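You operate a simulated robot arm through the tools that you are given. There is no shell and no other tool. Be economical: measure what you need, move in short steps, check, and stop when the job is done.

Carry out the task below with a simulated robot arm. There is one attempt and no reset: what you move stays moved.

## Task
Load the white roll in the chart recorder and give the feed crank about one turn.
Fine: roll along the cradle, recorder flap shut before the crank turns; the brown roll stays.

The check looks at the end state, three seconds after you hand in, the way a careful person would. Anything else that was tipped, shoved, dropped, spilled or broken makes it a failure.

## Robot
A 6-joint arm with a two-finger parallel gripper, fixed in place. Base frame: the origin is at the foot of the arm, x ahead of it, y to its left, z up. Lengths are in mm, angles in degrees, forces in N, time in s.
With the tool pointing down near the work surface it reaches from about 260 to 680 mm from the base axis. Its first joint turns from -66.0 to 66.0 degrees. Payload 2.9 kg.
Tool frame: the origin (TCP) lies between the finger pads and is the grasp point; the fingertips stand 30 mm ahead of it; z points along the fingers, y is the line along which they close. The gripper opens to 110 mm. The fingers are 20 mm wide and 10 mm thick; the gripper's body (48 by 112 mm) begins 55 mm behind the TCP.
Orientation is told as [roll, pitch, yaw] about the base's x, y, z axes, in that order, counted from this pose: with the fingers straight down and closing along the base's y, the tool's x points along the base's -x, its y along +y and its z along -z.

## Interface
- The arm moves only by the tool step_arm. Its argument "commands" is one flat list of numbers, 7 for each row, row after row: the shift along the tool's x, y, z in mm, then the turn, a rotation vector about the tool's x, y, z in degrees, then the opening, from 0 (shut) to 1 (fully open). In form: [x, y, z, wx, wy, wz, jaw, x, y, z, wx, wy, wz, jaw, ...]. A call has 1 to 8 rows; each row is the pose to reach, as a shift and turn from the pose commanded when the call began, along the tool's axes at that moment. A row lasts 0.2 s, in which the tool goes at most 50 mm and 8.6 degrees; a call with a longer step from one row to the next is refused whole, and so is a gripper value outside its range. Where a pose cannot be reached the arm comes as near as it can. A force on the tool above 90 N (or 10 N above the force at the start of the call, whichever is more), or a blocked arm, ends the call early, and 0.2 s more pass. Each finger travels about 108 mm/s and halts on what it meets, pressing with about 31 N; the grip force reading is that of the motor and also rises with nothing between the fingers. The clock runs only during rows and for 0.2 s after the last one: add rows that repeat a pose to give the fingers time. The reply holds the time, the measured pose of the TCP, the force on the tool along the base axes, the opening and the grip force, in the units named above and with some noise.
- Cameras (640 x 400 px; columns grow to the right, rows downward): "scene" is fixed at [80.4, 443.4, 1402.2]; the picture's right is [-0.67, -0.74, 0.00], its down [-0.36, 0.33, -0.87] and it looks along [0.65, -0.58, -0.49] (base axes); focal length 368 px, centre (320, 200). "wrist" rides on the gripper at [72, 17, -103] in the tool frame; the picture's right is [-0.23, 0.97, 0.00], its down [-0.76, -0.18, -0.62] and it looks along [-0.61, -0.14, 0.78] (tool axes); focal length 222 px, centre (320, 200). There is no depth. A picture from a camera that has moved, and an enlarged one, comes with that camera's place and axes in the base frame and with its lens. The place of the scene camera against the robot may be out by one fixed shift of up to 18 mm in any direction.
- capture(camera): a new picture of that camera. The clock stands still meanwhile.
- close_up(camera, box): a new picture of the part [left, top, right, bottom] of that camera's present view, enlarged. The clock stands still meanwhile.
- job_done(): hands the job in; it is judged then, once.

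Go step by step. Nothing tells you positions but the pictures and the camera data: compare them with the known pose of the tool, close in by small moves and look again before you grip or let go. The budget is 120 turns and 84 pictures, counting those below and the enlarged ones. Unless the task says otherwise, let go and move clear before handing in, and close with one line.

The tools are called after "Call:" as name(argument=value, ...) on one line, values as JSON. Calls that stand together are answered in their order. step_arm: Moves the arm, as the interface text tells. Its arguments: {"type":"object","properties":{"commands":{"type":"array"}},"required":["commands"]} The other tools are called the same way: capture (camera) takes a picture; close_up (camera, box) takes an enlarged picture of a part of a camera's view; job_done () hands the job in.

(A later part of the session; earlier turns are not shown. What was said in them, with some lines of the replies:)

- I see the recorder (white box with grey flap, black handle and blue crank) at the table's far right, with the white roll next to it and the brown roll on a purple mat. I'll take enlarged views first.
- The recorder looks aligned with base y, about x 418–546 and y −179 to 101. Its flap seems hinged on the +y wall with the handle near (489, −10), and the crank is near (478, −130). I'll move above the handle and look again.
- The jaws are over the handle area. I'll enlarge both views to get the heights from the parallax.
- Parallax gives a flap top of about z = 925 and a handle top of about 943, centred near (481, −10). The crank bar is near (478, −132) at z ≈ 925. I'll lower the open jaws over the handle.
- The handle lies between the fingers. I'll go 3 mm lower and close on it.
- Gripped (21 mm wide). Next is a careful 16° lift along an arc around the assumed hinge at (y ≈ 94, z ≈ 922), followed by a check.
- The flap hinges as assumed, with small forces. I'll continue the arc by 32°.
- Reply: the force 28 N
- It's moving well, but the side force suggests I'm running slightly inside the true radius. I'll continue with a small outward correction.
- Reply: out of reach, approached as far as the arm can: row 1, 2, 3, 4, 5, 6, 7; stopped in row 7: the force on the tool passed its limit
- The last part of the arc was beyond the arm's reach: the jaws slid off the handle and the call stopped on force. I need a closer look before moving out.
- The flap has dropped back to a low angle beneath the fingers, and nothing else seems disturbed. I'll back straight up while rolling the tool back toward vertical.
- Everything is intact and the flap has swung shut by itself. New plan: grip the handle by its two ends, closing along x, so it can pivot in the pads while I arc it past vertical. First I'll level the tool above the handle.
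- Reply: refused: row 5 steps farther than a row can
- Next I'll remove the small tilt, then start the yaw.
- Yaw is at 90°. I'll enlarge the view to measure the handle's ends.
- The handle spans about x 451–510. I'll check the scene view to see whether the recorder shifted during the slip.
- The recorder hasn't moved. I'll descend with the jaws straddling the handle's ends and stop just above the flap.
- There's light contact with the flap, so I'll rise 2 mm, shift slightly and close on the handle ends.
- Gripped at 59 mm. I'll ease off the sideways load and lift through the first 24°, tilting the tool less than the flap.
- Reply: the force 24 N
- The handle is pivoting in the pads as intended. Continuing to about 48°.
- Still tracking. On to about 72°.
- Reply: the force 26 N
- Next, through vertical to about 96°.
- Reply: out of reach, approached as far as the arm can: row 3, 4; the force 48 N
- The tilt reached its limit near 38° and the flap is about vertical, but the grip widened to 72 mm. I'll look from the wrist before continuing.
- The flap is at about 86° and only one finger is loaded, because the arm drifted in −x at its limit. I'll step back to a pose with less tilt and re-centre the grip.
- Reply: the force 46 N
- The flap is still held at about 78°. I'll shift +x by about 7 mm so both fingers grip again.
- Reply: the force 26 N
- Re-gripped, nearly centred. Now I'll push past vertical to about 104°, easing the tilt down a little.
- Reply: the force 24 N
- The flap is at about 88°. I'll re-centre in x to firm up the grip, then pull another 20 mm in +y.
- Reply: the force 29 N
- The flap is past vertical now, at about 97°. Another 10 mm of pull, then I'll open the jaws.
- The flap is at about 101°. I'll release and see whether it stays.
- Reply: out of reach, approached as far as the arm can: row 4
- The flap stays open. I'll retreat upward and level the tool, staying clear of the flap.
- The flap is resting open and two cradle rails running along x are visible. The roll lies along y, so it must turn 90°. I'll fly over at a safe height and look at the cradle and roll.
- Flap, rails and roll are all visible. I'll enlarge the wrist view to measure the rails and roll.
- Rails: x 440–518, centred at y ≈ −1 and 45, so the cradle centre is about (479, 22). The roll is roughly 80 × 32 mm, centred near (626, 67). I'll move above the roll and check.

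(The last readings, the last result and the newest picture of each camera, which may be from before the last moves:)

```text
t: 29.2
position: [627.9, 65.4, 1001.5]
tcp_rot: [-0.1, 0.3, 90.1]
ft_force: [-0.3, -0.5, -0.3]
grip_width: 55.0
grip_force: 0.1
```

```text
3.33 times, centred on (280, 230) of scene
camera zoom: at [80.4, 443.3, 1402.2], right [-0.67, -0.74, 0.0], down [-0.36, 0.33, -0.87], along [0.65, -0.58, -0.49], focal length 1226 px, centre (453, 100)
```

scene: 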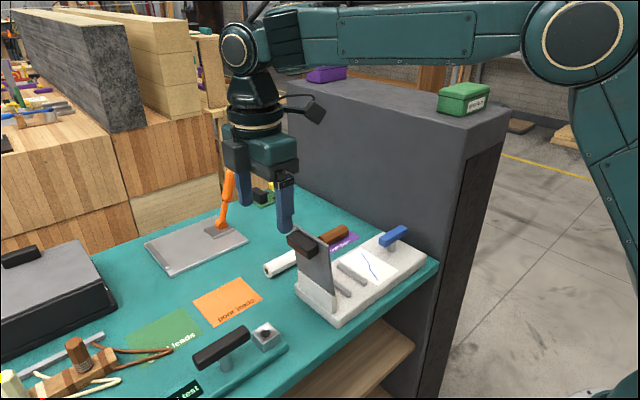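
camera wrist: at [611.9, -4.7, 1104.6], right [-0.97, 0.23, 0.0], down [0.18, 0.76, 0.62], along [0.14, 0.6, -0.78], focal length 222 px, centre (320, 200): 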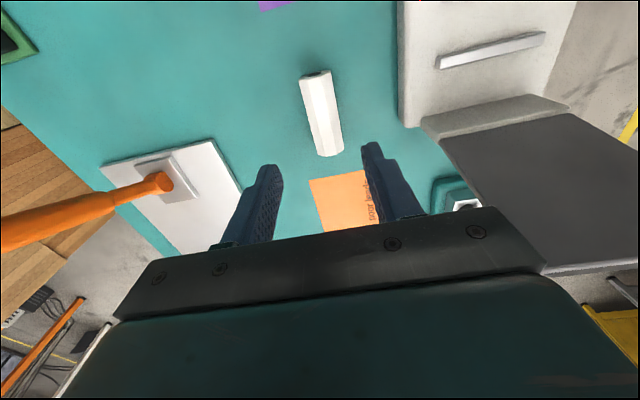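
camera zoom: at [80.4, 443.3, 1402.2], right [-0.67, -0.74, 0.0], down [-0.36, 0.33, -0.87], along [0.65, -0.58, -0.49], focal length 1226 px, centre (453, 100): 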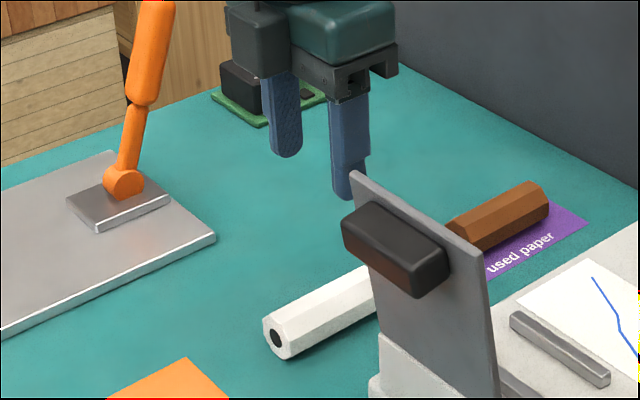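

The roll centre measures about (626, 66). One enlarged view of its end will show the shape and the flats.

Call:
close_up(camera="wrist", box=[280, 50, 380, 170])

Call:
close_up(camera="scene", box=[258, 250, 298, 280])

```text
3.33 times, centred on (330, 110) of wrist
camera zoom: at [611.9, -4.7, 1104.6], right [-0.97, 0.23, 0.0], down [0.18, 0.76, 0.62], along [0.14, 0.6, -0.78], focal length 740 px, centre (287, 500)
```

zoom: 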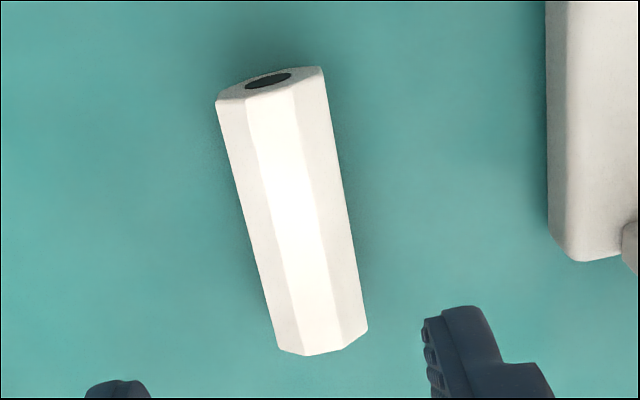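

```text
13.33 times, centred on (278, 265) of scene
camera zoom: at [80.4, 443.3, 1402.2], right [-0.67, -0.74, 0.0], down [-0.36, 0.33, -0.87], along [0.65, -0.58, -0.49], focal length 4903 px, centre (880, -667)
```

zoom: 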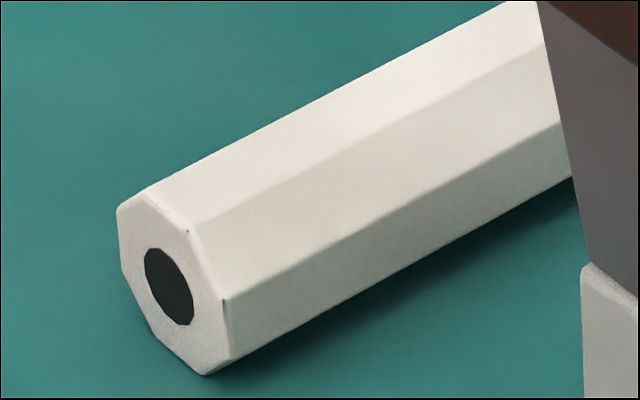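

The roll is an octagonal prism on a flat, about 31 mm across, with vertical sides at roughly z 860–872. I'll descend to TCP z ≈ 893 so the pads hold the side flats.

Call:
step_arm(commands=[0, 2, 40, 0, 0, 0, 0.5, 0, 2, 80, 0, 0, 0, 0.5, 0, 2, 100, 0, 0, 0, 0.5, 0, 2, 108.5, 0, 0, 0, 0.5])

Call:
capture(camera="wrist")

```text
t: 30.2
position: [623.4, 67.5, 894.5]
tcp_rot: [0.0, 0.2, 90.1]
ft_force: [0.6, 0.6, 1.2]
grip_width: 55.1
grip_force: 0.0
```

```text
37 pictures are left
camera wrist: at [607.3, -4.1, 997.1], right [-0.97, 0.23, 0.0], down [0.18, 0.76, 0.62], along [0.14, 0.6, -0.78], focal length 222 px, centre (320, 200)
```

wrist: 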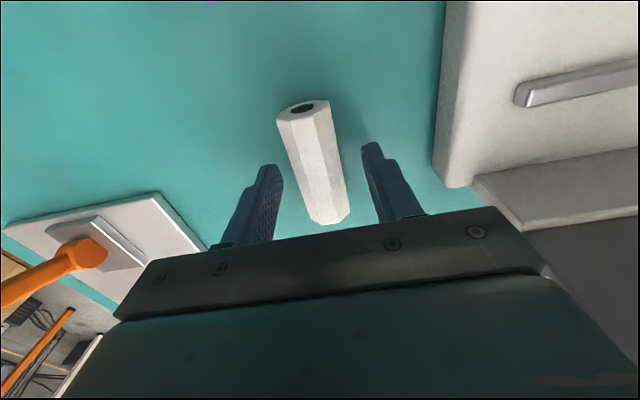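

The roll lies between the fingers. Closing.

Call:
step_arm(commands=[0, 0, 0, 0, 0, 0, 0.35, 0, 0, 0, 0, 0, 0, 0.25, 0, 0, 0, 0, 0, 0, 0.2, 0, 0, 0, 0, 0, 0, 0.2])

Call:
step_arm(commands=[0, 0, -20, 0, 0, 0, 0.2, 0, 0, -60, 0, 0, 0, 0.2, 0, 0, -100, 0, 0, 0, 0.2, 0, 0, -130, 0, 0, 0, 0.2])

Call:
capture(camera="wrist")

```text
t: 31.2
position: [623.4, 66.9, 895.1]
tcp_rot: [0.0, 0.3, 90.0]
ft_force: [-0.1, -0.7, -0.3]
grip_width: 30.6
grip_force: 31.0
```

```text
t: 32.2
position: [622.6, 66.9, 1027.1]
tcp_rot: [0.0, 0.3, 90.2]
ft_force: [0.0, -1.1, 0.7]
grip_width: 30.5
grip_force: 30.8
```

```text
36 pictures are left
camera wrist: at [607.4, -4.0, 1129.4], right [-0.97, 0.23, 0.0], down [0.18, 0.76, 0.62], along [0.14, 0.6, -0.78], focal length 222 px, centre (320, 200)
```

wrist: 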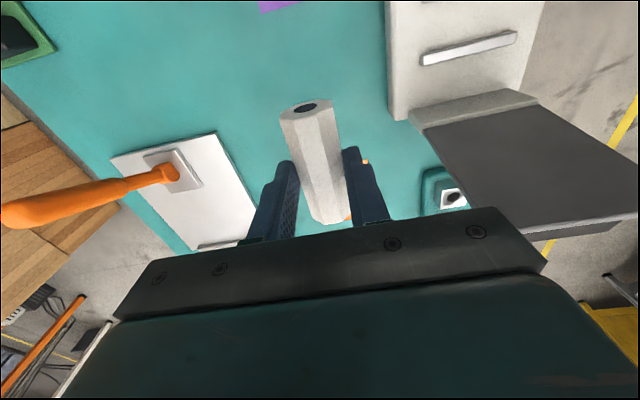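

Held firmly (30.6 mm). I'll carry it to above the cradle while turning the yaw back toward 0, so the roll lines up with the rails.

Call:
step_arm(commands=[0, 0, -25, 0, 0, 8.5, 0.2, 10, 20, -50, 0, 0, 17, 0.2, 25, 50, -50, 0, 0, 25.5, 0.2, 35, 80, -50, 0, 0, 34, 0.2, 45, 112, -50, 0, 0, 42.5, 0.2, 45, 143, -50, 0, 0, 51, 0.2])

Call:
step_arm(commands=[0, 0, 0, 0, 0, 8, 0.2, 0, 0, 0, 0, 0, 16, 0.2, 0, 0, 0, 0, 0, 24, 0.2, 0, 0, 0, 0, 0, 32, 0.2, 0, 0, 0, 0, 0, 39, 0.2])

Call:
capture(camera="wrist")

Call:
close_up(camera="scene", box=[260, 130, 440, 320])

```text
t: 33.6
position: [478.2, 22.5, 1072.9]
tcp_rot: [-0.1, 0.1, 38.9]
ft_force: [-0.7, 0.1, -0.1]
grip_width: 30.2
grip_force: 31.1
```

```text
t: 34.8
position: [480.1, 22.4, 1075.5]
tcp_rot: [-0.2, 0.0, -0.1]
ft_force: [0.5, 0.1, 0.0]
grip_width: 30.2
grip_force: 31.2
```

```text
35 pictures are left
camera wrist: at [408.4, 40.0, 1177.9], right [0.23, 0.97, 0.0], down [0.76, -0.18, 0.62], along [0.61, -0.14, -0.78], focal length 222 px, centre (320, 200)
```

wrist: 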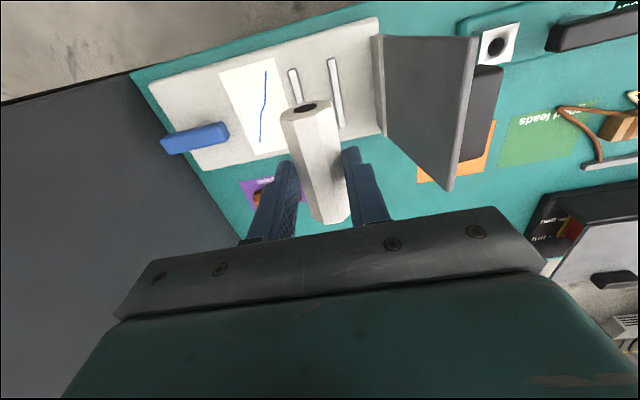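

```text
2.11 times, centred on (350, 225) of scene
camera zoom: at [80.4, 443.4, 1402.2], right [-0.67, -0.74, 0.0], down [-0.36, 0.33, -0.87], along [0.65, -0.58, -0.49], focal length 774 px, centre (257, 147)
```

zoom: 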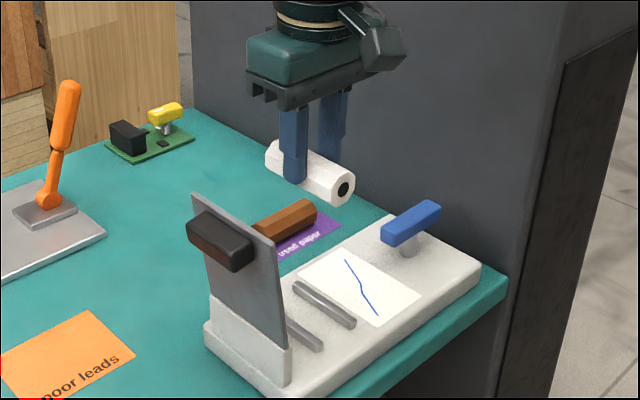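

The roll now lies along x above the cradle. I'll re-measure the rails from here.

Call:
close_up(camera="wrist", box=[240, 20, 400, 150])

```text
3.08 times, centred on (320, 85) of wrist
camera zoom: at [408.4, 40.0, 1177.9], right [0.23, 0.97, 0.0], down [0.76, -0.18, 0.62], along [0.61, -0.14, -0.78], focal length 684 px, centre (320, 554)
```

zoom: 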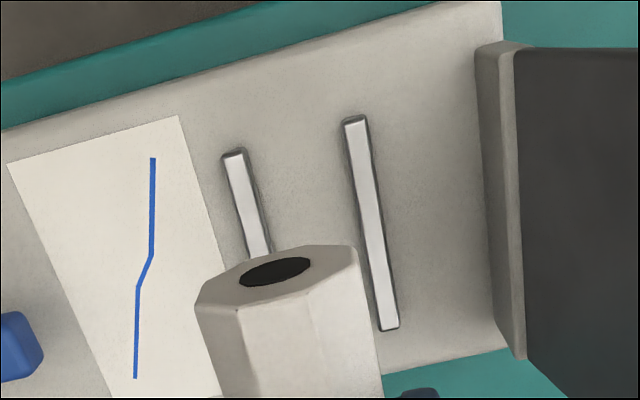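

The cradle centre is about (482, 22.8) with an inner gap of about 39 mm. I'll descend to just above it.

Call:
step_arm(commands=[-2, 0.5, 40, 0, 0, 0, 0.2, -2, 0.5, 85, 0, 0, 0, 0.2, -2, 0.5, 120, 0, 0, 0, 0.2, -2, 0.5, 143, 0, 0, 0, 0.2])

Call:
close_up(camera="scene", box=[290, 200, 430, 320])

Call:
capture(camera="wrist")

```text
t: 35.8
position: [481.0, 20.3, 933.3]
tcp_rot: [-0.2, 0.1, 0.0]
ft_force: [-0.3, 0.0, 0.5]
grip_width: 30.3
grip_force: 30.9
```

```text
3.33 times, centred on (360, 260) of scene
camera zoom: at [80.5, 443.4, 1402.2], right [-0.67, -0.74, 0.0], down [-0.36, 0.33, -0.87], along [0.65, -0.58, -0.49], focal length 1226 px, centre (187, 0)
```

zoom: 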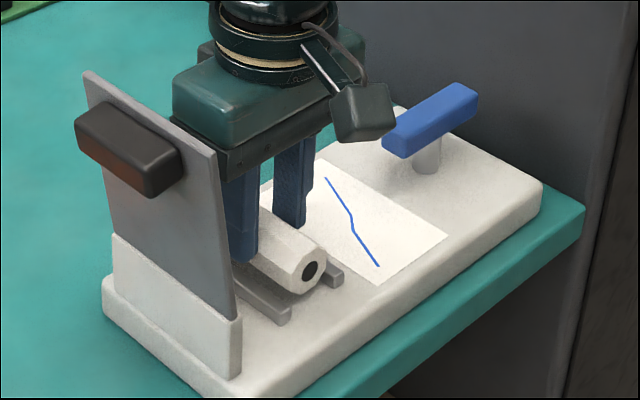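

```text
31 pictures are left
camera wrist: at [409.6, 38.8, 1035.5], right [0.23, 0.97, 0.0], down [0.76, -0.18, 0.62], along [0.61, -0.14, -0.78], focal length 222 px, centre (320, 200)
```

wrist: 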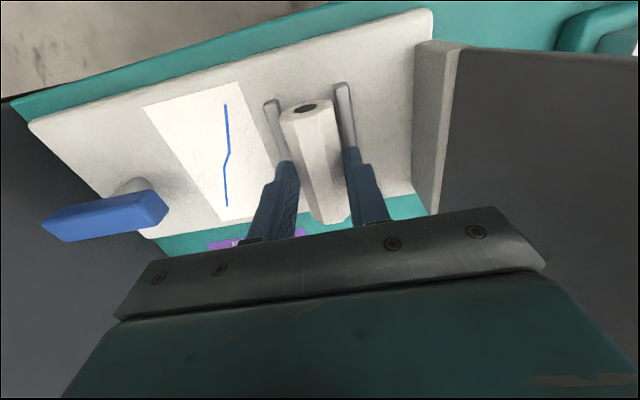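

The roll is centred between the rails and about 10 mm up. I'll descend in small steps, watching the force.

Call:
step_arm(commands=[-1, 1.5, 4, 0, 0, 0, 0.2, -1, 1.5, 8, 0, 0, 0, 0.2, -1, 1.5, 8, 0, 0, 0, 0.2])

Call:
close_up(camera="wrist", box=[230, 60, 390, 240])

```text
t: 36.6
position: [481.9, 21.4, 924.4]
tcp_rot: [-0.2, 0.1, 0.1]
ft_force: [0.0, -0.3, -1.5]
grip_width: 30.2
grip_force: 31.2
```

```text
2.22 times, centred on (310, 150) of wrist
camera zoom: at [410.7, 39.7, 1027.6], right [0.23, 0.97, 0.0], down [0.76, -0.18, 0.62], along [0.61, -0.14, -0.78], focal length 494 px, centre (342, 311)
```

zoom: 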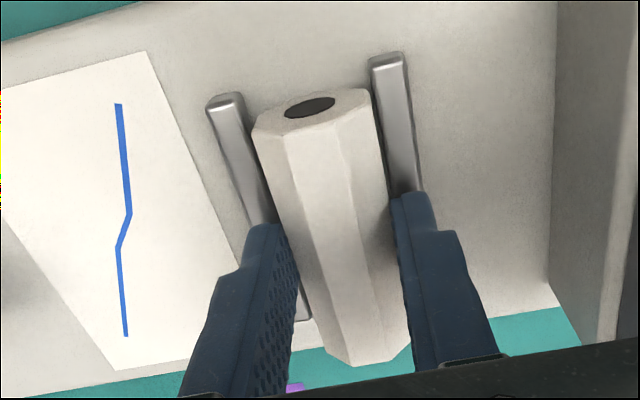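

The roll is centred in y but about 4 mm too far in +x. I'll correct that and lower until it touches.

Call:
step_arm(commands=[4, -0.8, 0, 0, 0, 0, 0.2, 4, -0.8, 2, 0, 0, 0, 0.2, 4, -0.8, 4, 0, 0, 0, 0.2, 4, -0.8, 4, 0, 0, 0, 0.2])

```text
t: 37.6
position: [479.9, 20.7, 921.6]
tcp_rot: [-0.2, -0.1, 0.0]
ft_force: [-2.7, -4.1, 26.2]
grip_width: 30.3
grip_force: 30.7
```

Contact at z ≈ 921.6, which fits the roll bottoming out on the base between the rails. I'll check the picture before letting go.

Call:
close_up(camera="scene", box=[310, 230, 400, 310])

Call:
close_up(camera="wrist", box=[230, 60, 390, 240])

```text
5.00 times, centred on (355, 270) of scene
camera zoom: at [80.0, 443.2, 1402.3], right [-0.67, -0.74, 0.0], down [-0.36, 0.33, -0.87], along [0.65, -0.58, -0.49], focal length 1839 px, centre (145, -150)
```

zoom: 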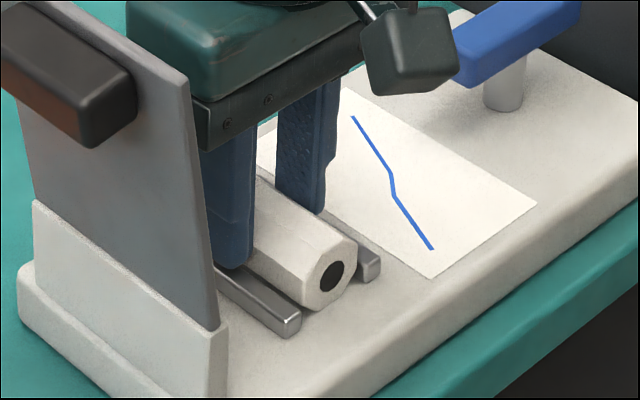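

```text
2.22 times, centred on (310, 150) of wrist
camera zoom: at [407.7, 38.8, 1023.9], right [0.23, 0.97, 0.0], down [0.76, -0.18, 0.63], along [0.61, -0.14, -0.78], focal length 494 px, centre (342, 311)
```

zoom: 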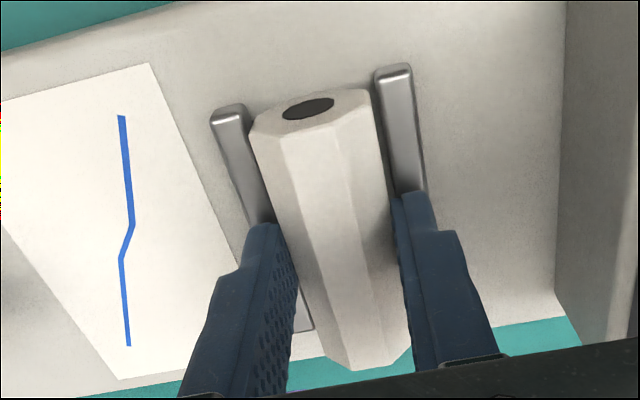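

The roll sits between the rails. I'll relieve the pressure, open and rise.

Call:
step_arm(commands=[0, 0, -2, 0, 0, 0, 0.2, 0, 0, -2, 0, 0, 0, 0.35, 0, 0, -2, 0, 0, 0, 0.45, 0, 0, -30, 0, 0, 0, 0.45, 0, 0, -75, 0, 0, 0, 0.45, 0, 0, -120, 0, 0, 0, 0.45])

Call:
close_up(camera="scene", box=[270, 180, 440, 320])

Call:
capture(camera="wrist")

```text
t: 39.0
position: [478.6, 22.5, 1040.0]
tcp_rot: [-0.2, 0.1, 0.0]
ft_force: [-0.6, -0.6, 0.0]
grip_width: 49.5
grip_force: 0.1
```

```text
2.86 times, centred on (355, 250) of scene
camera zoom: at [80.4, 443.4, 1402.2], right [-0.67, -0.74, 0.0], down [-0.36, 0.33, -0.87], along [0.65, -0.58, -0.49], focal length 1051 px, centre (220, 57)
```

zoom: 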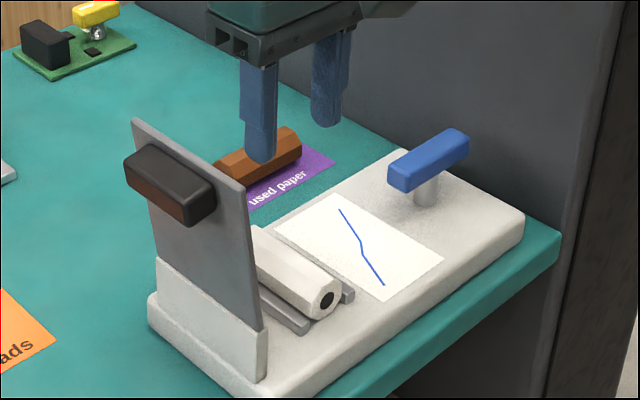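

```text
26 pictures are left
camera wrist: at [406.6, 40.7, 1141.9], right [0.23, 0.97, 0.0], down [0.76, -0.18, 0.62], along [0.61, -0.14, -0.78], focal length 222 px, centre (320, 200)
```

wrist: 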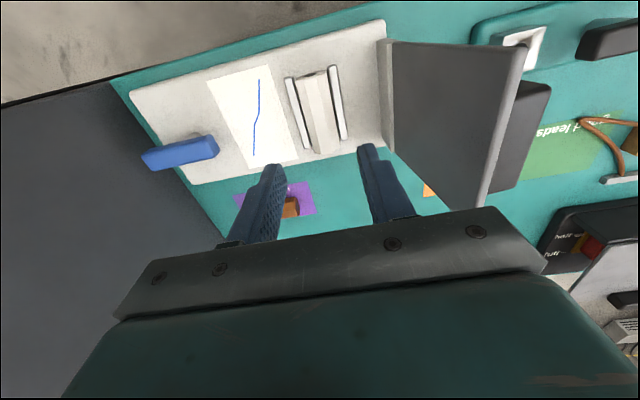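

The roll is seated along the rails. To close the flap gently I'll straddle its upper edge with the open jaws: the +y finger pushes it over and the −y finger catches and lowers it. First I'll go above its edge.

Call:
step_arm(commands=[0, 0, -40, 0, 0, 0, 0.55, 0, 0, -80, 0, 0, 0, 0.55, -2, 40, -80, 0, 0, 0, 0.55, -2, 80, -80, 0, 0, 0, 0.55, -2, 112, -80, 0, 0, 0, 0.55])

Call:
capture(camera="wrist")

Call:
close_up(camera="scene", box=[250, 130, 420, 310])

```text
t: 40.2
position: [482.0, 134.0, 1120.0]
tcp_rot: [-0.2, 0.0, 0.0]
ft_force: [0.5, 0.4, -0.2]
grip_width: 60.4
grip_force: 0.0
```

```text
25 pictures are left
camera wrist: at [410.6, 151.7, 1222.2], right [0.23, 0.97, 0.0], down [0.76, -0.18, 0.62], along [0.61, -0.14, -0.78], focal length 222 px, centre (320, 200)
```

wrist: 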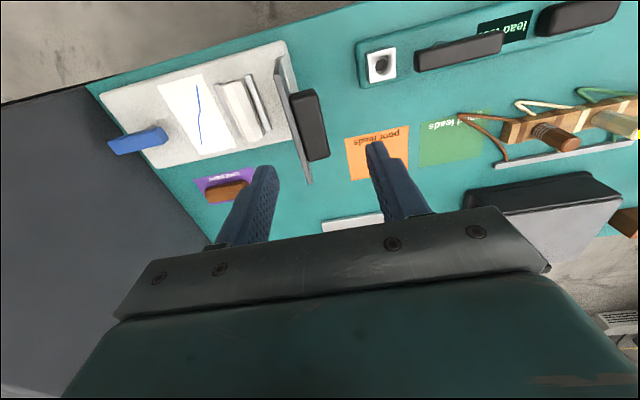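

```text
2.22 times, centred on (335, 220) of scene
camera zoom: at [80.4, 443.4, 1402.2], right [-0.67, -0.74, 0.0], down [-0.36, 0.33, -0.87], along [0.65, -0.58, -0.49], focal length 817 px, centre (287, 156)
```

zoom: 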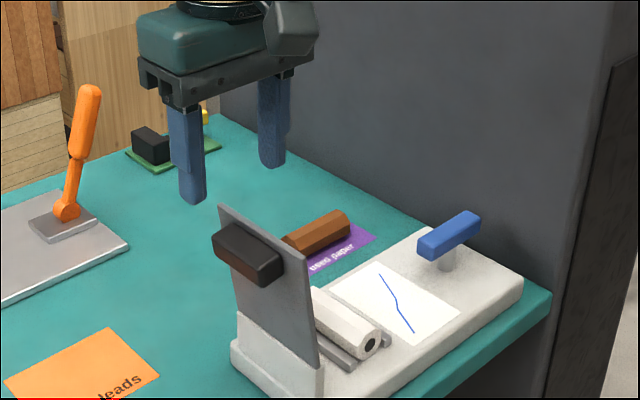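

The flap edge is at y ≈ 119 and the handle's outer face at y ≈ 137. The jaws, with inner faces at 104 and 164, straddle both, so I'll descend to TCP z ≈ 1045.

Call:
step_arm(commands=[0, 0, 30, 0, 0, 0, 0.55, 0, 0, 60, 0, 0, 0, 0.55, 0, 0, 75, 0, 0, 0, 0.55])

Call:
capture(camera="wrist")

```text
t: 41.0
position: [480.2, 132.5, 1045.4]
tcp_rot: [-0.2, 0.1, 0.2]
ft_force: [0.1, 0.3, 0.6]
grip_width: 60.6
grip_force: 0.1
```

```text
23 pictures are left
camera wrist: at [409.0, 150.7, 1146.7], right [0.23, 0.97, 0.0], down [0.76, -0.18, 0.62], along [0.61, -0.14, -0.78], focal length 222 px, centre (320, 200)
```

wrist: 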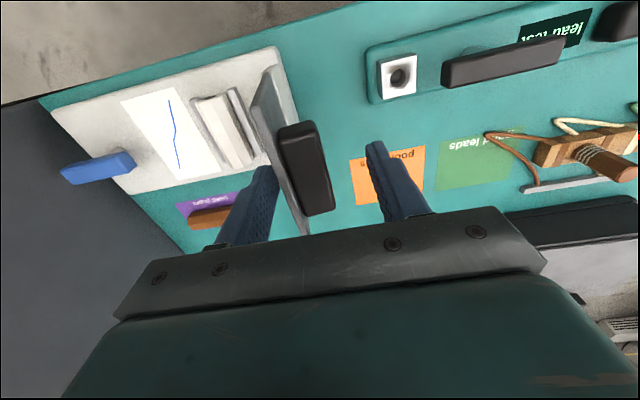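

Clear on both sides. I'll narrow the jaws and push slowly in −y past vertical.

Call:
step_arm(commands=[0, -8, 0, 0, 0, 0, 0.48, 0, -14, 0, 0, 0, 0, 0.42, 0, -22, 0, 0, 0, 0, 0.42, 0, -30, 0, 0, 0, 0, 0.42, 0, -38, 0, 0, 0, 0, 0.42, 0, -45, 0, 0, 0, 0, 0.42])

Call:
capture(camera="wrist")

```text
t: 42.4
position: [480.8, 89.5, 1044.8]
tcp_rot: [-0.2, 0.0, 0.0]
ft_force: [0.2, 0.4, 0.7]
grip_width: 46.5
grip_force: 0.1
```

```text
22 pictures are left
camera wrist: at [409.2, 107.1, 1147.9], right [0.23, 0.97, 0.0], down [0.76, -0.18, 0.62], along [0.61, -0.14, -0.78], focal length 222 px, centre (320, 200)
```

wrist: 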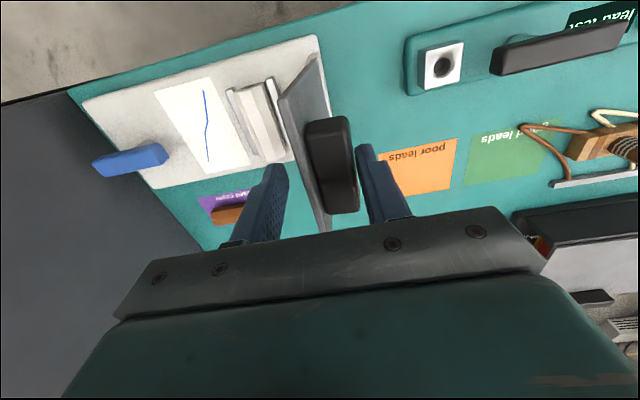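

The flap is near vertical. I'll continue in −y, lowering the −y finger with the falling edge so the flap comes down gently.

Call:
step_arm(commands=[0, -8, 0, 0, 0, 0, 0.42, 0, -16, 0, 0, 0, 0, 0.42, 0, -24, 0, 0, 0, 0, 0.42, 0, -32, 2, 0, 0, 0, 0.42, 0, -40, 5, 0, 0, 0, 0.42, 0, -47, 10, 0, 0, 0, 0.42, 0, -54, 15, 0, 0, 0, 0.42])

Call:
close_up(camera="scene", box=[260, 150, 430, 310])

```text
t: 44.0
position: [482.0, 34.6, 1030.8]
tcp_rot: [-0.1, -0.1, 0.0]
ft_force: [-0.7, 0.7, 0.0]
grip_width: 46.2
grip_force: 0.2
```

```text
2.50 times, centred on (345, 230) of scene
camera zoom: at [80.4, 443.4, 1402.2], right [-0.67, -0.74, 0.0], down [-0.36, 0.33, -0.87], along [0.65, -0.58, -0.49], focal length 919 px, centre (258, 125)
```

zoom: 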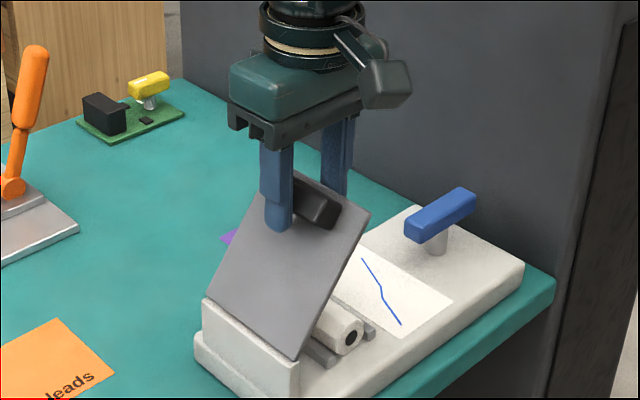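

The flap rests on the −y finger at about 45°, as planned. Continuing down.

Call:
step_arm(commands=[0, -7, 8, 0, 0, 0, 0.42, 0, -15, 17, 0, 0, 0, 0.42, 0, -20, 26, 0, 0, 0, 0.42, 0, -25, 34, 0, 0, 0, 0.42, 0, -29, 43, 0, 0, 0, 0.42, 0, -33, 51, 0, 0, 0, 0.43, 0, -36, 58, 0, 0, 0, 0.45])

Call:
close_up(camera="scene", box=[260, 170, 430, 310])

```text
t: 45.6
position: [479.6, -1.0, 973.1]
tcp_rot: [-0.2, 0.0, -0.1]
ft_force: [-0.5, -2.1, 1.5]
grip_width: 50.6
grip_force: 0.6
```

```text
2.86 times, centred on (345, 240) of scene
camera zoom: at [80.4, 443.3, 1402.3], right [-0.67, -0.74, 0.0], down [-0.36, 0.33, -0.87], along [0.65, -0.58, -0.49], focal length 1051 px, centre (249, 86)
```

zoom: 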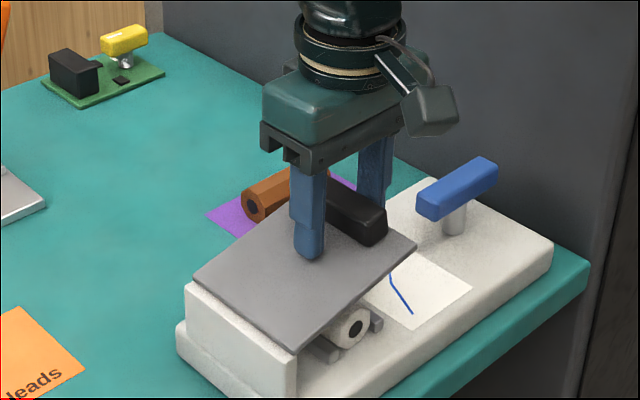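

The flap is nearly down. A little further in −y lets the edge off the finger.

Call:
step_arm(commands=[0, -5, 2, 0, 0, 0, 0.47, 0, -9, 4, 0, 0, 0, 0.5, 0, -10, 4, 0, 0, 0, 0.55])

Call:
close_up(camera="scene", box=[260, 170, 430, 310])

```text
t: 46.4
position: [481.9, -11.1, 969.1]
tcp_rot: [-0.2, 0.0, 0.1]
ft_force: [-0.4, 0.1, 0.3]
grip_width: 60.6
grip_force: 0.0
```

```text
2.86 times, centred on (345, 240) of scene
camera zoom: at [80.4, 443.3, 1402.2], right [-0.67, -0.74, 0.0], down [-0.36, 0.33, -0.87], along [0.65, -0.58, -0.49], focal length 1051 px, centre (249, 86)
```

zoom: 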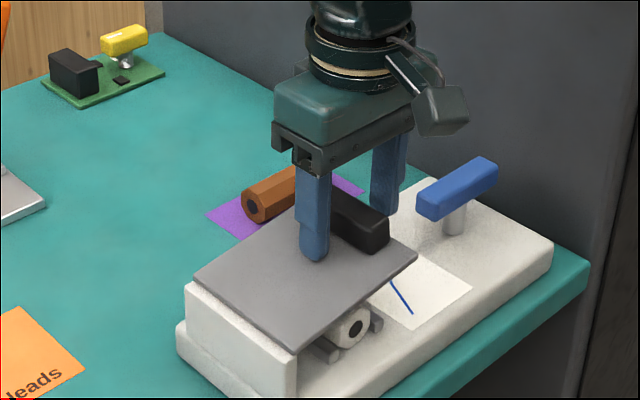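

The flap is nearly or fully shut. I'll lift the gripper clear and compare with the starting picture.

Call:
step_arm(commands=[0, 0, -30, 0, 0, 0, 0.55, 0, 0, -70, 0, 0, 0, 0.55, 0, 0, -105, 0, 0, 0, 0.55])

Call:
close_up(camera="scene", box=[250, 210, 450, 335])

```text
t: 47.2
position: [483.7, -10.9, 1076.2]
tcp_rot: [-0.2, 0.0, 0.0]
ft_force: [-0.3, 0.3, -0.4]
grip_width: 60.3
grip_force: 0.1
```

```text
3.20 times, centred on (350, 272) of scene
camera zoom: at [80.4, 443.4, 1402.2], right [-0.67, -0.74, 0.0], down [-0.36, 0.33, -0.87], along [0.65, -0.58, -0.49], focal length 1177 px, centre (224, -32)
```

zoom: 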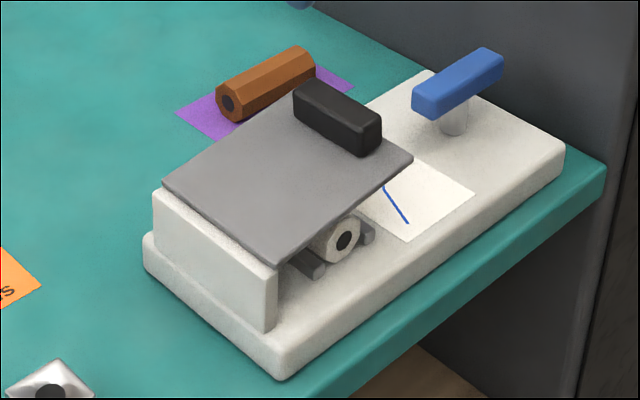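

The flap's free edge sits about 12 mm higher than at the start. I'll look closely at whether the roll is propping it up.

Call:
close_up(camera="scene", box=[330, 250, 380, 300])

```text
8.00 times, centred on (355, 275) of scene
camera zoom: at [80.4, 443.4, 1402.2], right [-0.67, -0.74, 0.0], down [-0.36, 0.33, -0.87], along [0.65, -0.58, -0.49], focal length 2942 px, centre (40, -400)
```

zoom: 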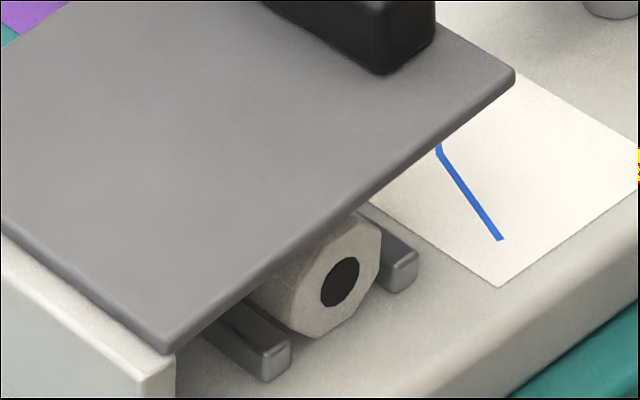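

I can't tell whether the flap is propped by the roll or just held by hinge friction. I'll press the handle down gently with closed fingers and read the force: first to near contact, then in small steps.

Call:
step_arm(commands=[2, 0, 30, 0, 0, 0, 0.35, 2, 0, 60, 0, 0, 0, 0.15, 2, 0, 80, 0, 0, 0, 0.0, 2, 0, 88, 0, 0, 0, 0, 2, 0, 88, 0, 0, 0, 0])

Call:
step_arm(commands=[0, 0, 2, 0, 0, 0, 0, 0, 0, 4, 0, 0, 0, 0])

Call:
step_arm(commands=[0, 0, 2, 0, 0, 0, 0, 0, 0, 4, 0, 0, 0, 0])

```text
t: 48.4
position: [479.3, -11.4, 985.9]
tcp_rot: [-0.3, 0.0, 0.1]
ft_force: [-0.1, 0.8, 0.3]
grip_width: 0.0
grip_force: 30.8
```

```text
t: 49.0
position: [479.5, -11.8, 983.8]
tcp_rot: [-0.2, -0.2, 0.1]
ft_force: [2.2, -3.0, 11.5]
grip_width: 0.2
grip_force: 30.7
```

```text
t: 49.6
position: [479.3, -11.1, 982.0]
tcp_rot: [-0.2, -0.6, 0.1]
ft_force: [-0.5, 0.5, 38.5]
grip_width: 0.0
grip_force: 31.1
```

The geometry says the roll's top (about 907) is well below the flap, so something else resists. I'll hold the press steady and see whether the flap creeps down.

Call:
step_arm(commands=[0, 0, 1, 0, 0, 0, 0, 0, 0, 1, 0, 0, 0, 0, 0, 0, 1, 0, 0, 0, 0, 0, 0, 1, 0, 0, 0, 0, 0, 0, 1, 0, 0, 0, 0])

Call:
close_up(camera="scene", box=[310, 230, 400, 310])

```text
t: 50.8
position: [479.1, -10.9, 982.8]
tcp_rot: [-0.2, -0.4, 0.1]
ft_force: [-6.7, 3.3, 45.9]
grip_width: 0.0
grip_force: 31.3
```

```text
5.00 times, centred on (355, 270) of scene
camera zoom: at [79.6, 443.5, 1402.3], right [-0.67, -0.74, 0.0], down [-0.36, 0.33, -0.87], along [0.65, -0.58, -0.49], focal length 1839 px, centre (145, -150)
```

zoom: 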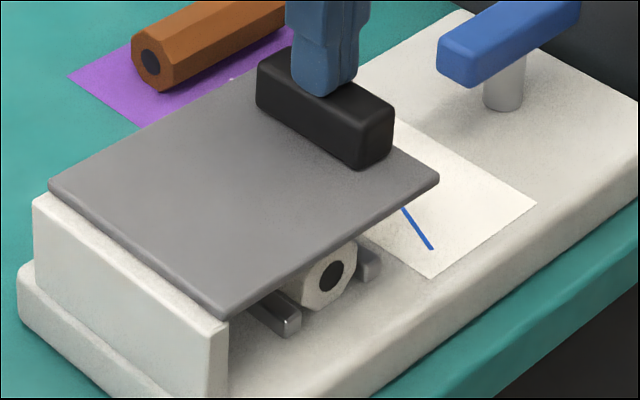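

Comparing pixels, the flap edge is now back at its starting position: the press did shut it, and the stiff resistance is the closed stop. I'll lift off and confirm it stays shut.

Call:
step_arm(commands=[0, 0, -5, 0, 0, 0, 0, 0, 0, -30, 0, 0, 0, 0, 0, 0, -70, 0, 0, 0, 0, 0, 0, -110, 0, 0, 0, 0, 0, 0, -110, 0, 0, 0, 0])

Call:
close_up(camera="scene", box=[250, 210, 450, 335])

```text
t: 52.0
position: [480.0, -11.2, 1088.0]
tcp_rot: [-0.3, 0.1, 0.0]
ft_force: [0.2, -0.2, 0.5]
grip_width: 0.0
grip_force: 31.4
```

```text
3.20 times, centred on (350, 272) of scene
camera zoom: at [80.4, 443.4, 1402.2], right [-0.67, -0.74, 0.0], down [-0.36, 0.33, -0.87], along [0.65, -0.58, -0.49], focal length 1177 px, centre (224, -32)
```

zoom: 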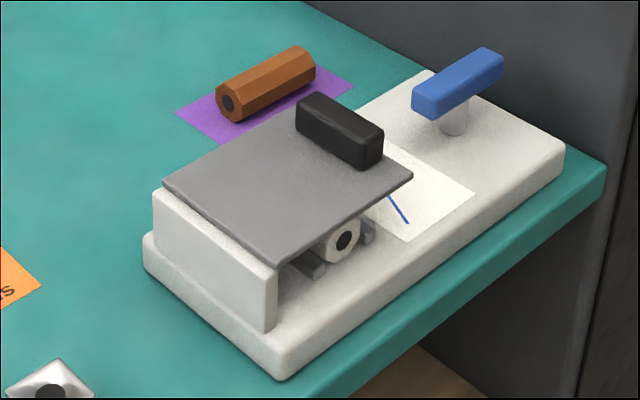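

The flap is shut exactly as at the start, with the roll under it. Next is the crank. I'll turn to yaw −90 so the camera stays away from the cabinet, move near the crank and measure it.

Call:
step_arm(commands=[0, -10, 0, 0, 0, 8.5, 0, 0, -20, 0, 0, 0, 17, 0, 0, -30, 0, 0, 0, 25.5, 0, 0, -40, 0, 0, 0, 34, 0, 0, -50, 0, 0, 0, 42.5, 0, 0, -60, 0, 0, 0, 51, 0, 0, -70, 0, 0, 0, 59.5, 0, 0, -75, 0, 0, 0, 68, 0])

Call:
step_arm(commands=[0, 0, 0, 0, 0, 8, 0, 0, 0, 0, 0, 0, 15, 0, 0, 0, 0, 0, 0, 22, 0])

Call:
capture(camera="wrist")

```text
t: 53.8
position: [480.6, -85.8, 1087.3]
tcp_rot: [-0.1, -0.1, -68.1]
ft_force: [-0.1, 0.3, -1.0]
grip_width: 0.0
grip_force: 31.1
```

```text
t: 54.6
position: [480.0, -84.9, 1090.1]
tcp_rot: [0.0, -0.2, -90.0]
ft_force: [0.2, 0.2, -0.2]
grip_width: 0.0
grip_force: 30.6
```

```text
14 pictures are left
camera wrist: at [498.2, -12.3, 1190.7], right [0.97, -0.23, 0.0], down [-0.18, -0.76, 0.63], along [-0.14, -0.61, -0.78], focal length 222 px, centre (320, 200)
```

wrist: 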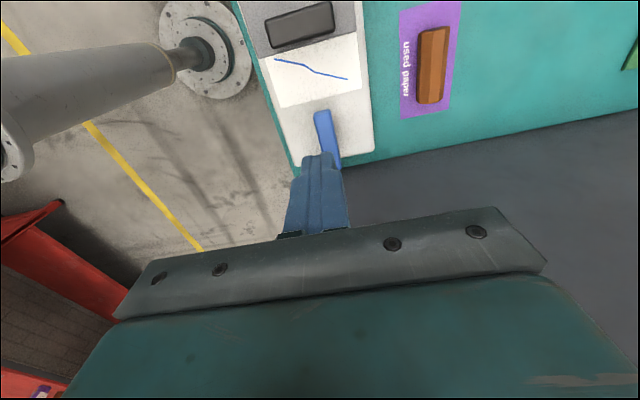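

The crank bar is centred near (480, −130), with about 36 mm per arm and along y. I'll push it round clockwise with closed fingertips in strokes on the +y side, away from the cabinet. First I'll lower beside the +y arm.

Call:
step_arm(commands=[-10, -13, 40, 0, 0, 0, 0, -19.6, -25.5, 80, 0, 0, 0, 0, -19.6, -25.5, 115, 0, 0, 0, 0, -19.6, -25.5, 155, 0, 0, 0, 0])

Call:
close_up(camera="scene", box=[330, 190, 450, 290])

```text
t: 55.6
position: [453.1, -108.4, 934.2]
tcp_rot: [0.0, -0.3, -89.9]
ft_force: [-0.7, -0.4, 0.3]
grip_width: 0.0
grip_force: 31.0
```

```text
4.00 times, centred on (390, 240) of scene
camera zoom: at [80.5, 443.3, 1402.2], right [-0.67, -0.74, 0.0], down [-0.36, 0.33, -0.87], along [0.65, -0.58, -0.49], focal length 1471 px, centre (40, 40)
```

zoom: 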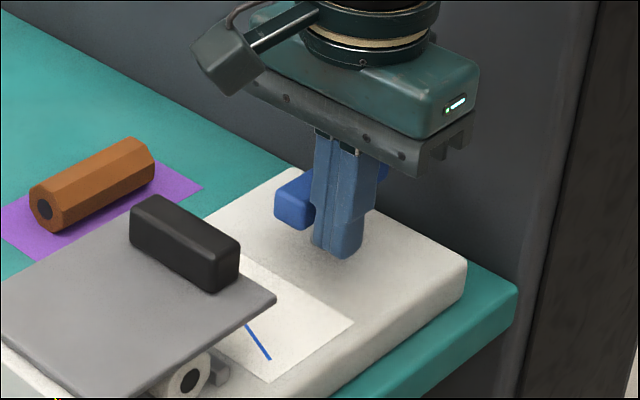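

The fingertip stands beside the +y arm. First push stroke, clockwise.

Call:
step_arm(commands=[2.7, 7.8, 0, 0, 0, 0, 0, 7.1, 16.8, 0, 0, 0, 0, 0, 8.5, 26.8, 0, 0, 0, 0, 0, 6.8, 36.6, 0, 0, 0, 0, 0, 2.1, 45.5, 0, 0, 0, 0, 0, -5.1, 52.4, 0, 0, 0, 0, 0, -14.1, 56.8, 0, 0, 0, 0, 0, -23.5, 58.2, 0, 0, 0, 0, 0])

Call:
close_up(camera="scene", box=[330, 190, 450, 290])

```text
t: 57.4
position: [513.5, -127.9, 930.7]
tcp_rot: [0.0, -0.1, -89.9]
ft_force: [0.0, 2.1, 2.5]
grip_width: 0.0
grip_force: 31.2
```

```text
4.00 times, centred on (390, 240) of scene
camera zoom: at [80.4, 443.4, 1402.2], right [-0.67, -0.74, 0.0], down [-0.36, 0.33, -0.87], along [0.65, -0.58, -0.49], focal length 1471 px, centre (40, 40)
```

zoom: 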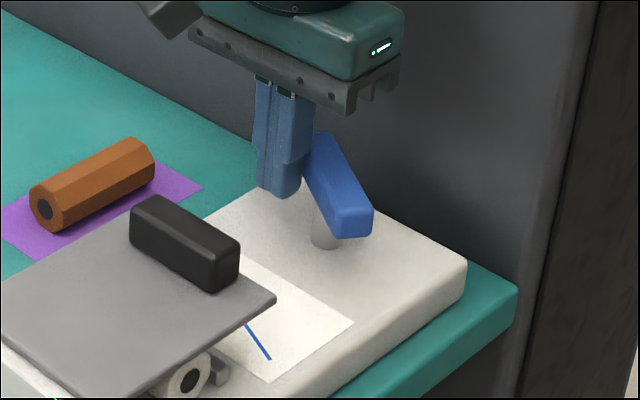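

The crank has turned about 118°. I'll lift over the bar and go behind the other arm for a second stroke.

Call:
step_arm(commands=[3, 0, 0, 0, 0, 0, 0, 3, 0, -40, 0, 0, 0, 0, 3, 0, -62, 0, 0, 0, 0, 0, -35, -62, 0, 0, 0, 0, -8, -71, -62, 0, 0, 0, 0, -8, -71, -30, 0, 0, 0, 0, -8, -71, -2, 0, 0, 0, 0, -8, -71, -2, 0, 0, 0, 0])

Call:
close_up(camera="scene", box=[330, 190, 450, 290])

```text
t: 59.2
position: [442.3, -136.8, 935.1]
tcp_rot: [0.0, -0.2, -89.9]
ft_force: [-1.6, -0.2, -0.3]
grip_width: 0.1
grip_force: 31.0
```

```text
4.00 times, centred on (390, 240) of scene
camera zoom: at [80.4, 443.3, 1402.2], right [-0.67, -0.74, 0.0], down [-0.36, 0.33, -0.87], along [0.65, -0.58, -0.49], focal length 1471 px, centre (40, 40)
```

zoom: 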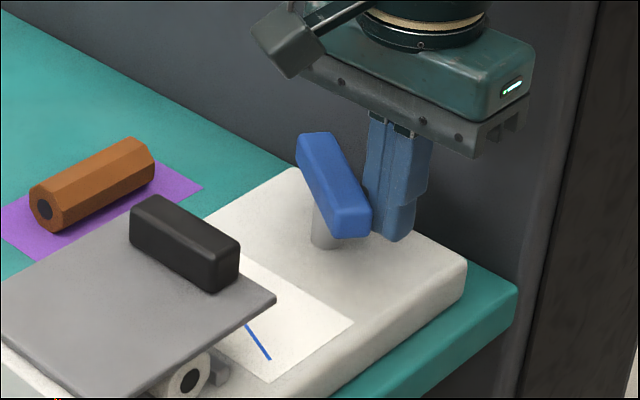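

The finger is behind the second arm. Second stroke.

Call:
step_arm(commands=[7.9, 5.7, 0, 0, 0, 0, 0, 19.8, 8.5, 0, 0, 0, 0, 0, 29.8, 15.5, 0, 0, 0, 0, 0, 36.5, 25.7, 0, 0, 0, 0, 0, 38.8, 37.7, 0, 0, 0, 0, 0, 36.5, 49.7, 0, 0, 0, 0, 0, 29.8, 59.9, 0, 0, 0, 0, 0, 19.8, 66.9, 0, 0, 0, 0, 0])

Call:
step_arm(commands=[-9, 3, 0, 0, 0, 0, 0, -16, 2.5, 0, 0, 0, 0, 0])

Call:
close_up(camera="scene", box=[330, 190, 450, 290])

```text
t: 61.0
position: [508.9, -117.4, 935.6]
tcp_rot: [-0.1, -0.2, -90.0]
ft_force: [0.0, 1.1, -0.6]
grip_width: 0.0
grip_force: 30.6
```

```text
t: 61.6
position: [511.1, -133.9, 934.7]
tcp_rot: [0.0, -0.3, -89.9]
ft_force: [0.2, 1.7, 0.5]
grip_width: 0.0
grip_force: 31.2
```

```text
4.00 times, centred on (390, 240) of scene
camera zoom: at [80.4, 443.4, 1402.2], right [-0.67, -0.74, 0.0], down [-0.36, 0.33, -0.87], along [0.65, -0.58, -0.49], focal length 1471 px, centre (40, 40)
```

zoom: 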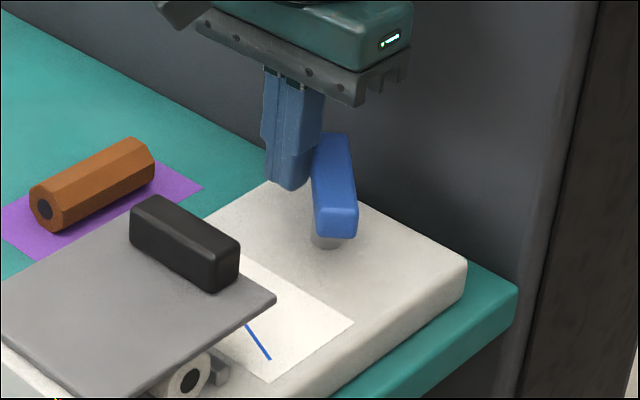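

Total turn is about 310°. I'll go round again for the last ~50°.

Call:
step_arm(commands=[3, 0, 0, 0, 0, 0, 0, 3, 0, -40, 0, 0, 0, 0, 3, 0, -62, 0, 0, 0, 0, 0, -35, -62, 0, 0, 0, 0, -4, -69, -62, 0, 0, 0, 0, -4, -69, -30, 0, 0, 0, 0, -4, -69, 0, 0, 0, 0, 0, -4, -69, 0, 0, 0, 0, 0])

Call:
step_arm(commands=[7.9, 5.7, 0, 0, 0, 0, 0, 14, 7, 0, 0, 0, 0, 0, 19.8, 8.5, 0, 0, 0, 0, 0, 25, 12, 0, 0, 0, 0, 0, 29.8, 15.5, 0, 0, 0, 0, 0, 32, 18, 0, 0, 0, 0, 0])

Call:
close_up(camera="scene", box=[330, 190, 450, 290])

```text
t: 63.4
position: [439.9, -137.0, 936.0]
tcp_rot: [0.0, -0.1, -89.9]
ft_force: [-0.6, -0.4, -0.7]
grip_width: 0.0
grip_force: 31.0
```

```text
t: 64.8
position: [459.5, -104.4, 935.0]
tcp_rot: [0.0, -0.2, -89.8]
ft_force: [0.1, -0.2, 0.1]
grip_width: 0.1
grip_force: 31.2
```

```text
4.00 times, centred on (390, 240) of scene
camera zoom: at [80.4, 443.3, 1402.2], right [-0.67, -0.74, 0.0], down [-0.36, 0.33, -0.87], along [0.65, -0.58, -0.49], focal length 1471 px, centre (40, 40)
```

zoom: 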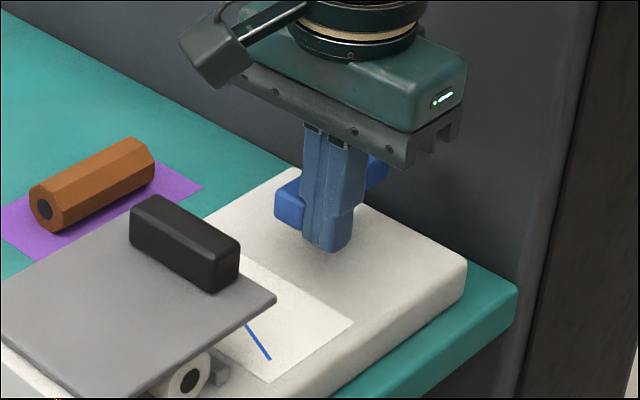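

The bar is back at its starting orientation, so that's about one full turn. I'll back off, rise clear and do a final check.

Call:
step_arm(commands=[0, -6, 0, 0, 0, 0, 0, 0, -6, -40, 0, 0, 0, 0, 0, -6, -85, 0, 0, 0, 0, 0, -6, -130, 0, 0, 0, 0, 0, -6, -175, 0, 0, 0, 0.1, 0, -6, -200, 0, 0, 0, 0.3])

Call:
close_up(camera="scene", box=[250, 210, 450, 335])

Call:
capture(camera="scene")

```text
t: 66.2
position: [450.7, -104.4, 1135.0]
tcp_rot: [0.1, -0.2, -90.0]
ft_force: [0.3, 0.7, 0.1]
grip_width: 33.1
grip_force: 0.1
```

```text
3.20 times, centred on (350, 272) of scene
camera zoom: at [80.4, 443.4, 1402.2], right [-0.67, -0.74, 0.0], down [-0.36, 0.33, -0.87], along [0.65, -0.58, -0.49], focal length 1177 px, centre (224, -32)
```

zoom: 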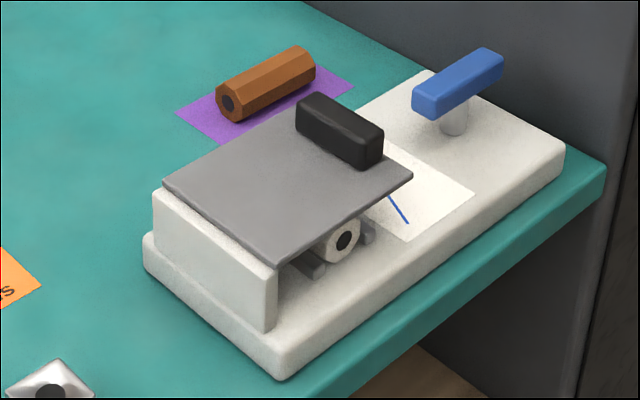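

```text
7 pictures are left
```

scene: 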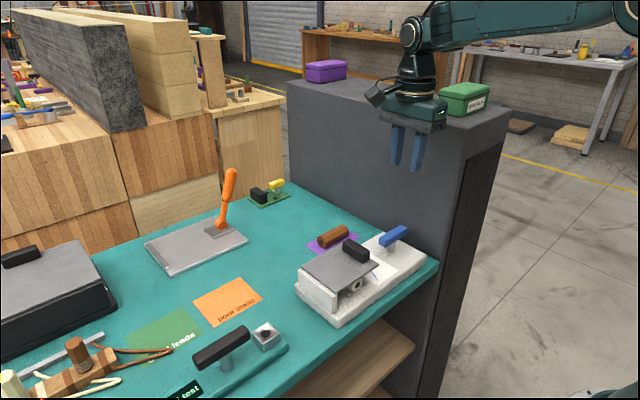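

The final view matches the plan: the roll lies along the cradle, the flap is shut, and the crank has made a full turn. The brown roll and everything else are undisturbed, and the arm is clear, so I'm handing in.

Call:
job_done()

```text
The job is handed in.
```

The white roll is loaded along the cradle, the flap was shut before cranking, and the feed crank has had about one full clockwise turn; the brown roll was not touched.
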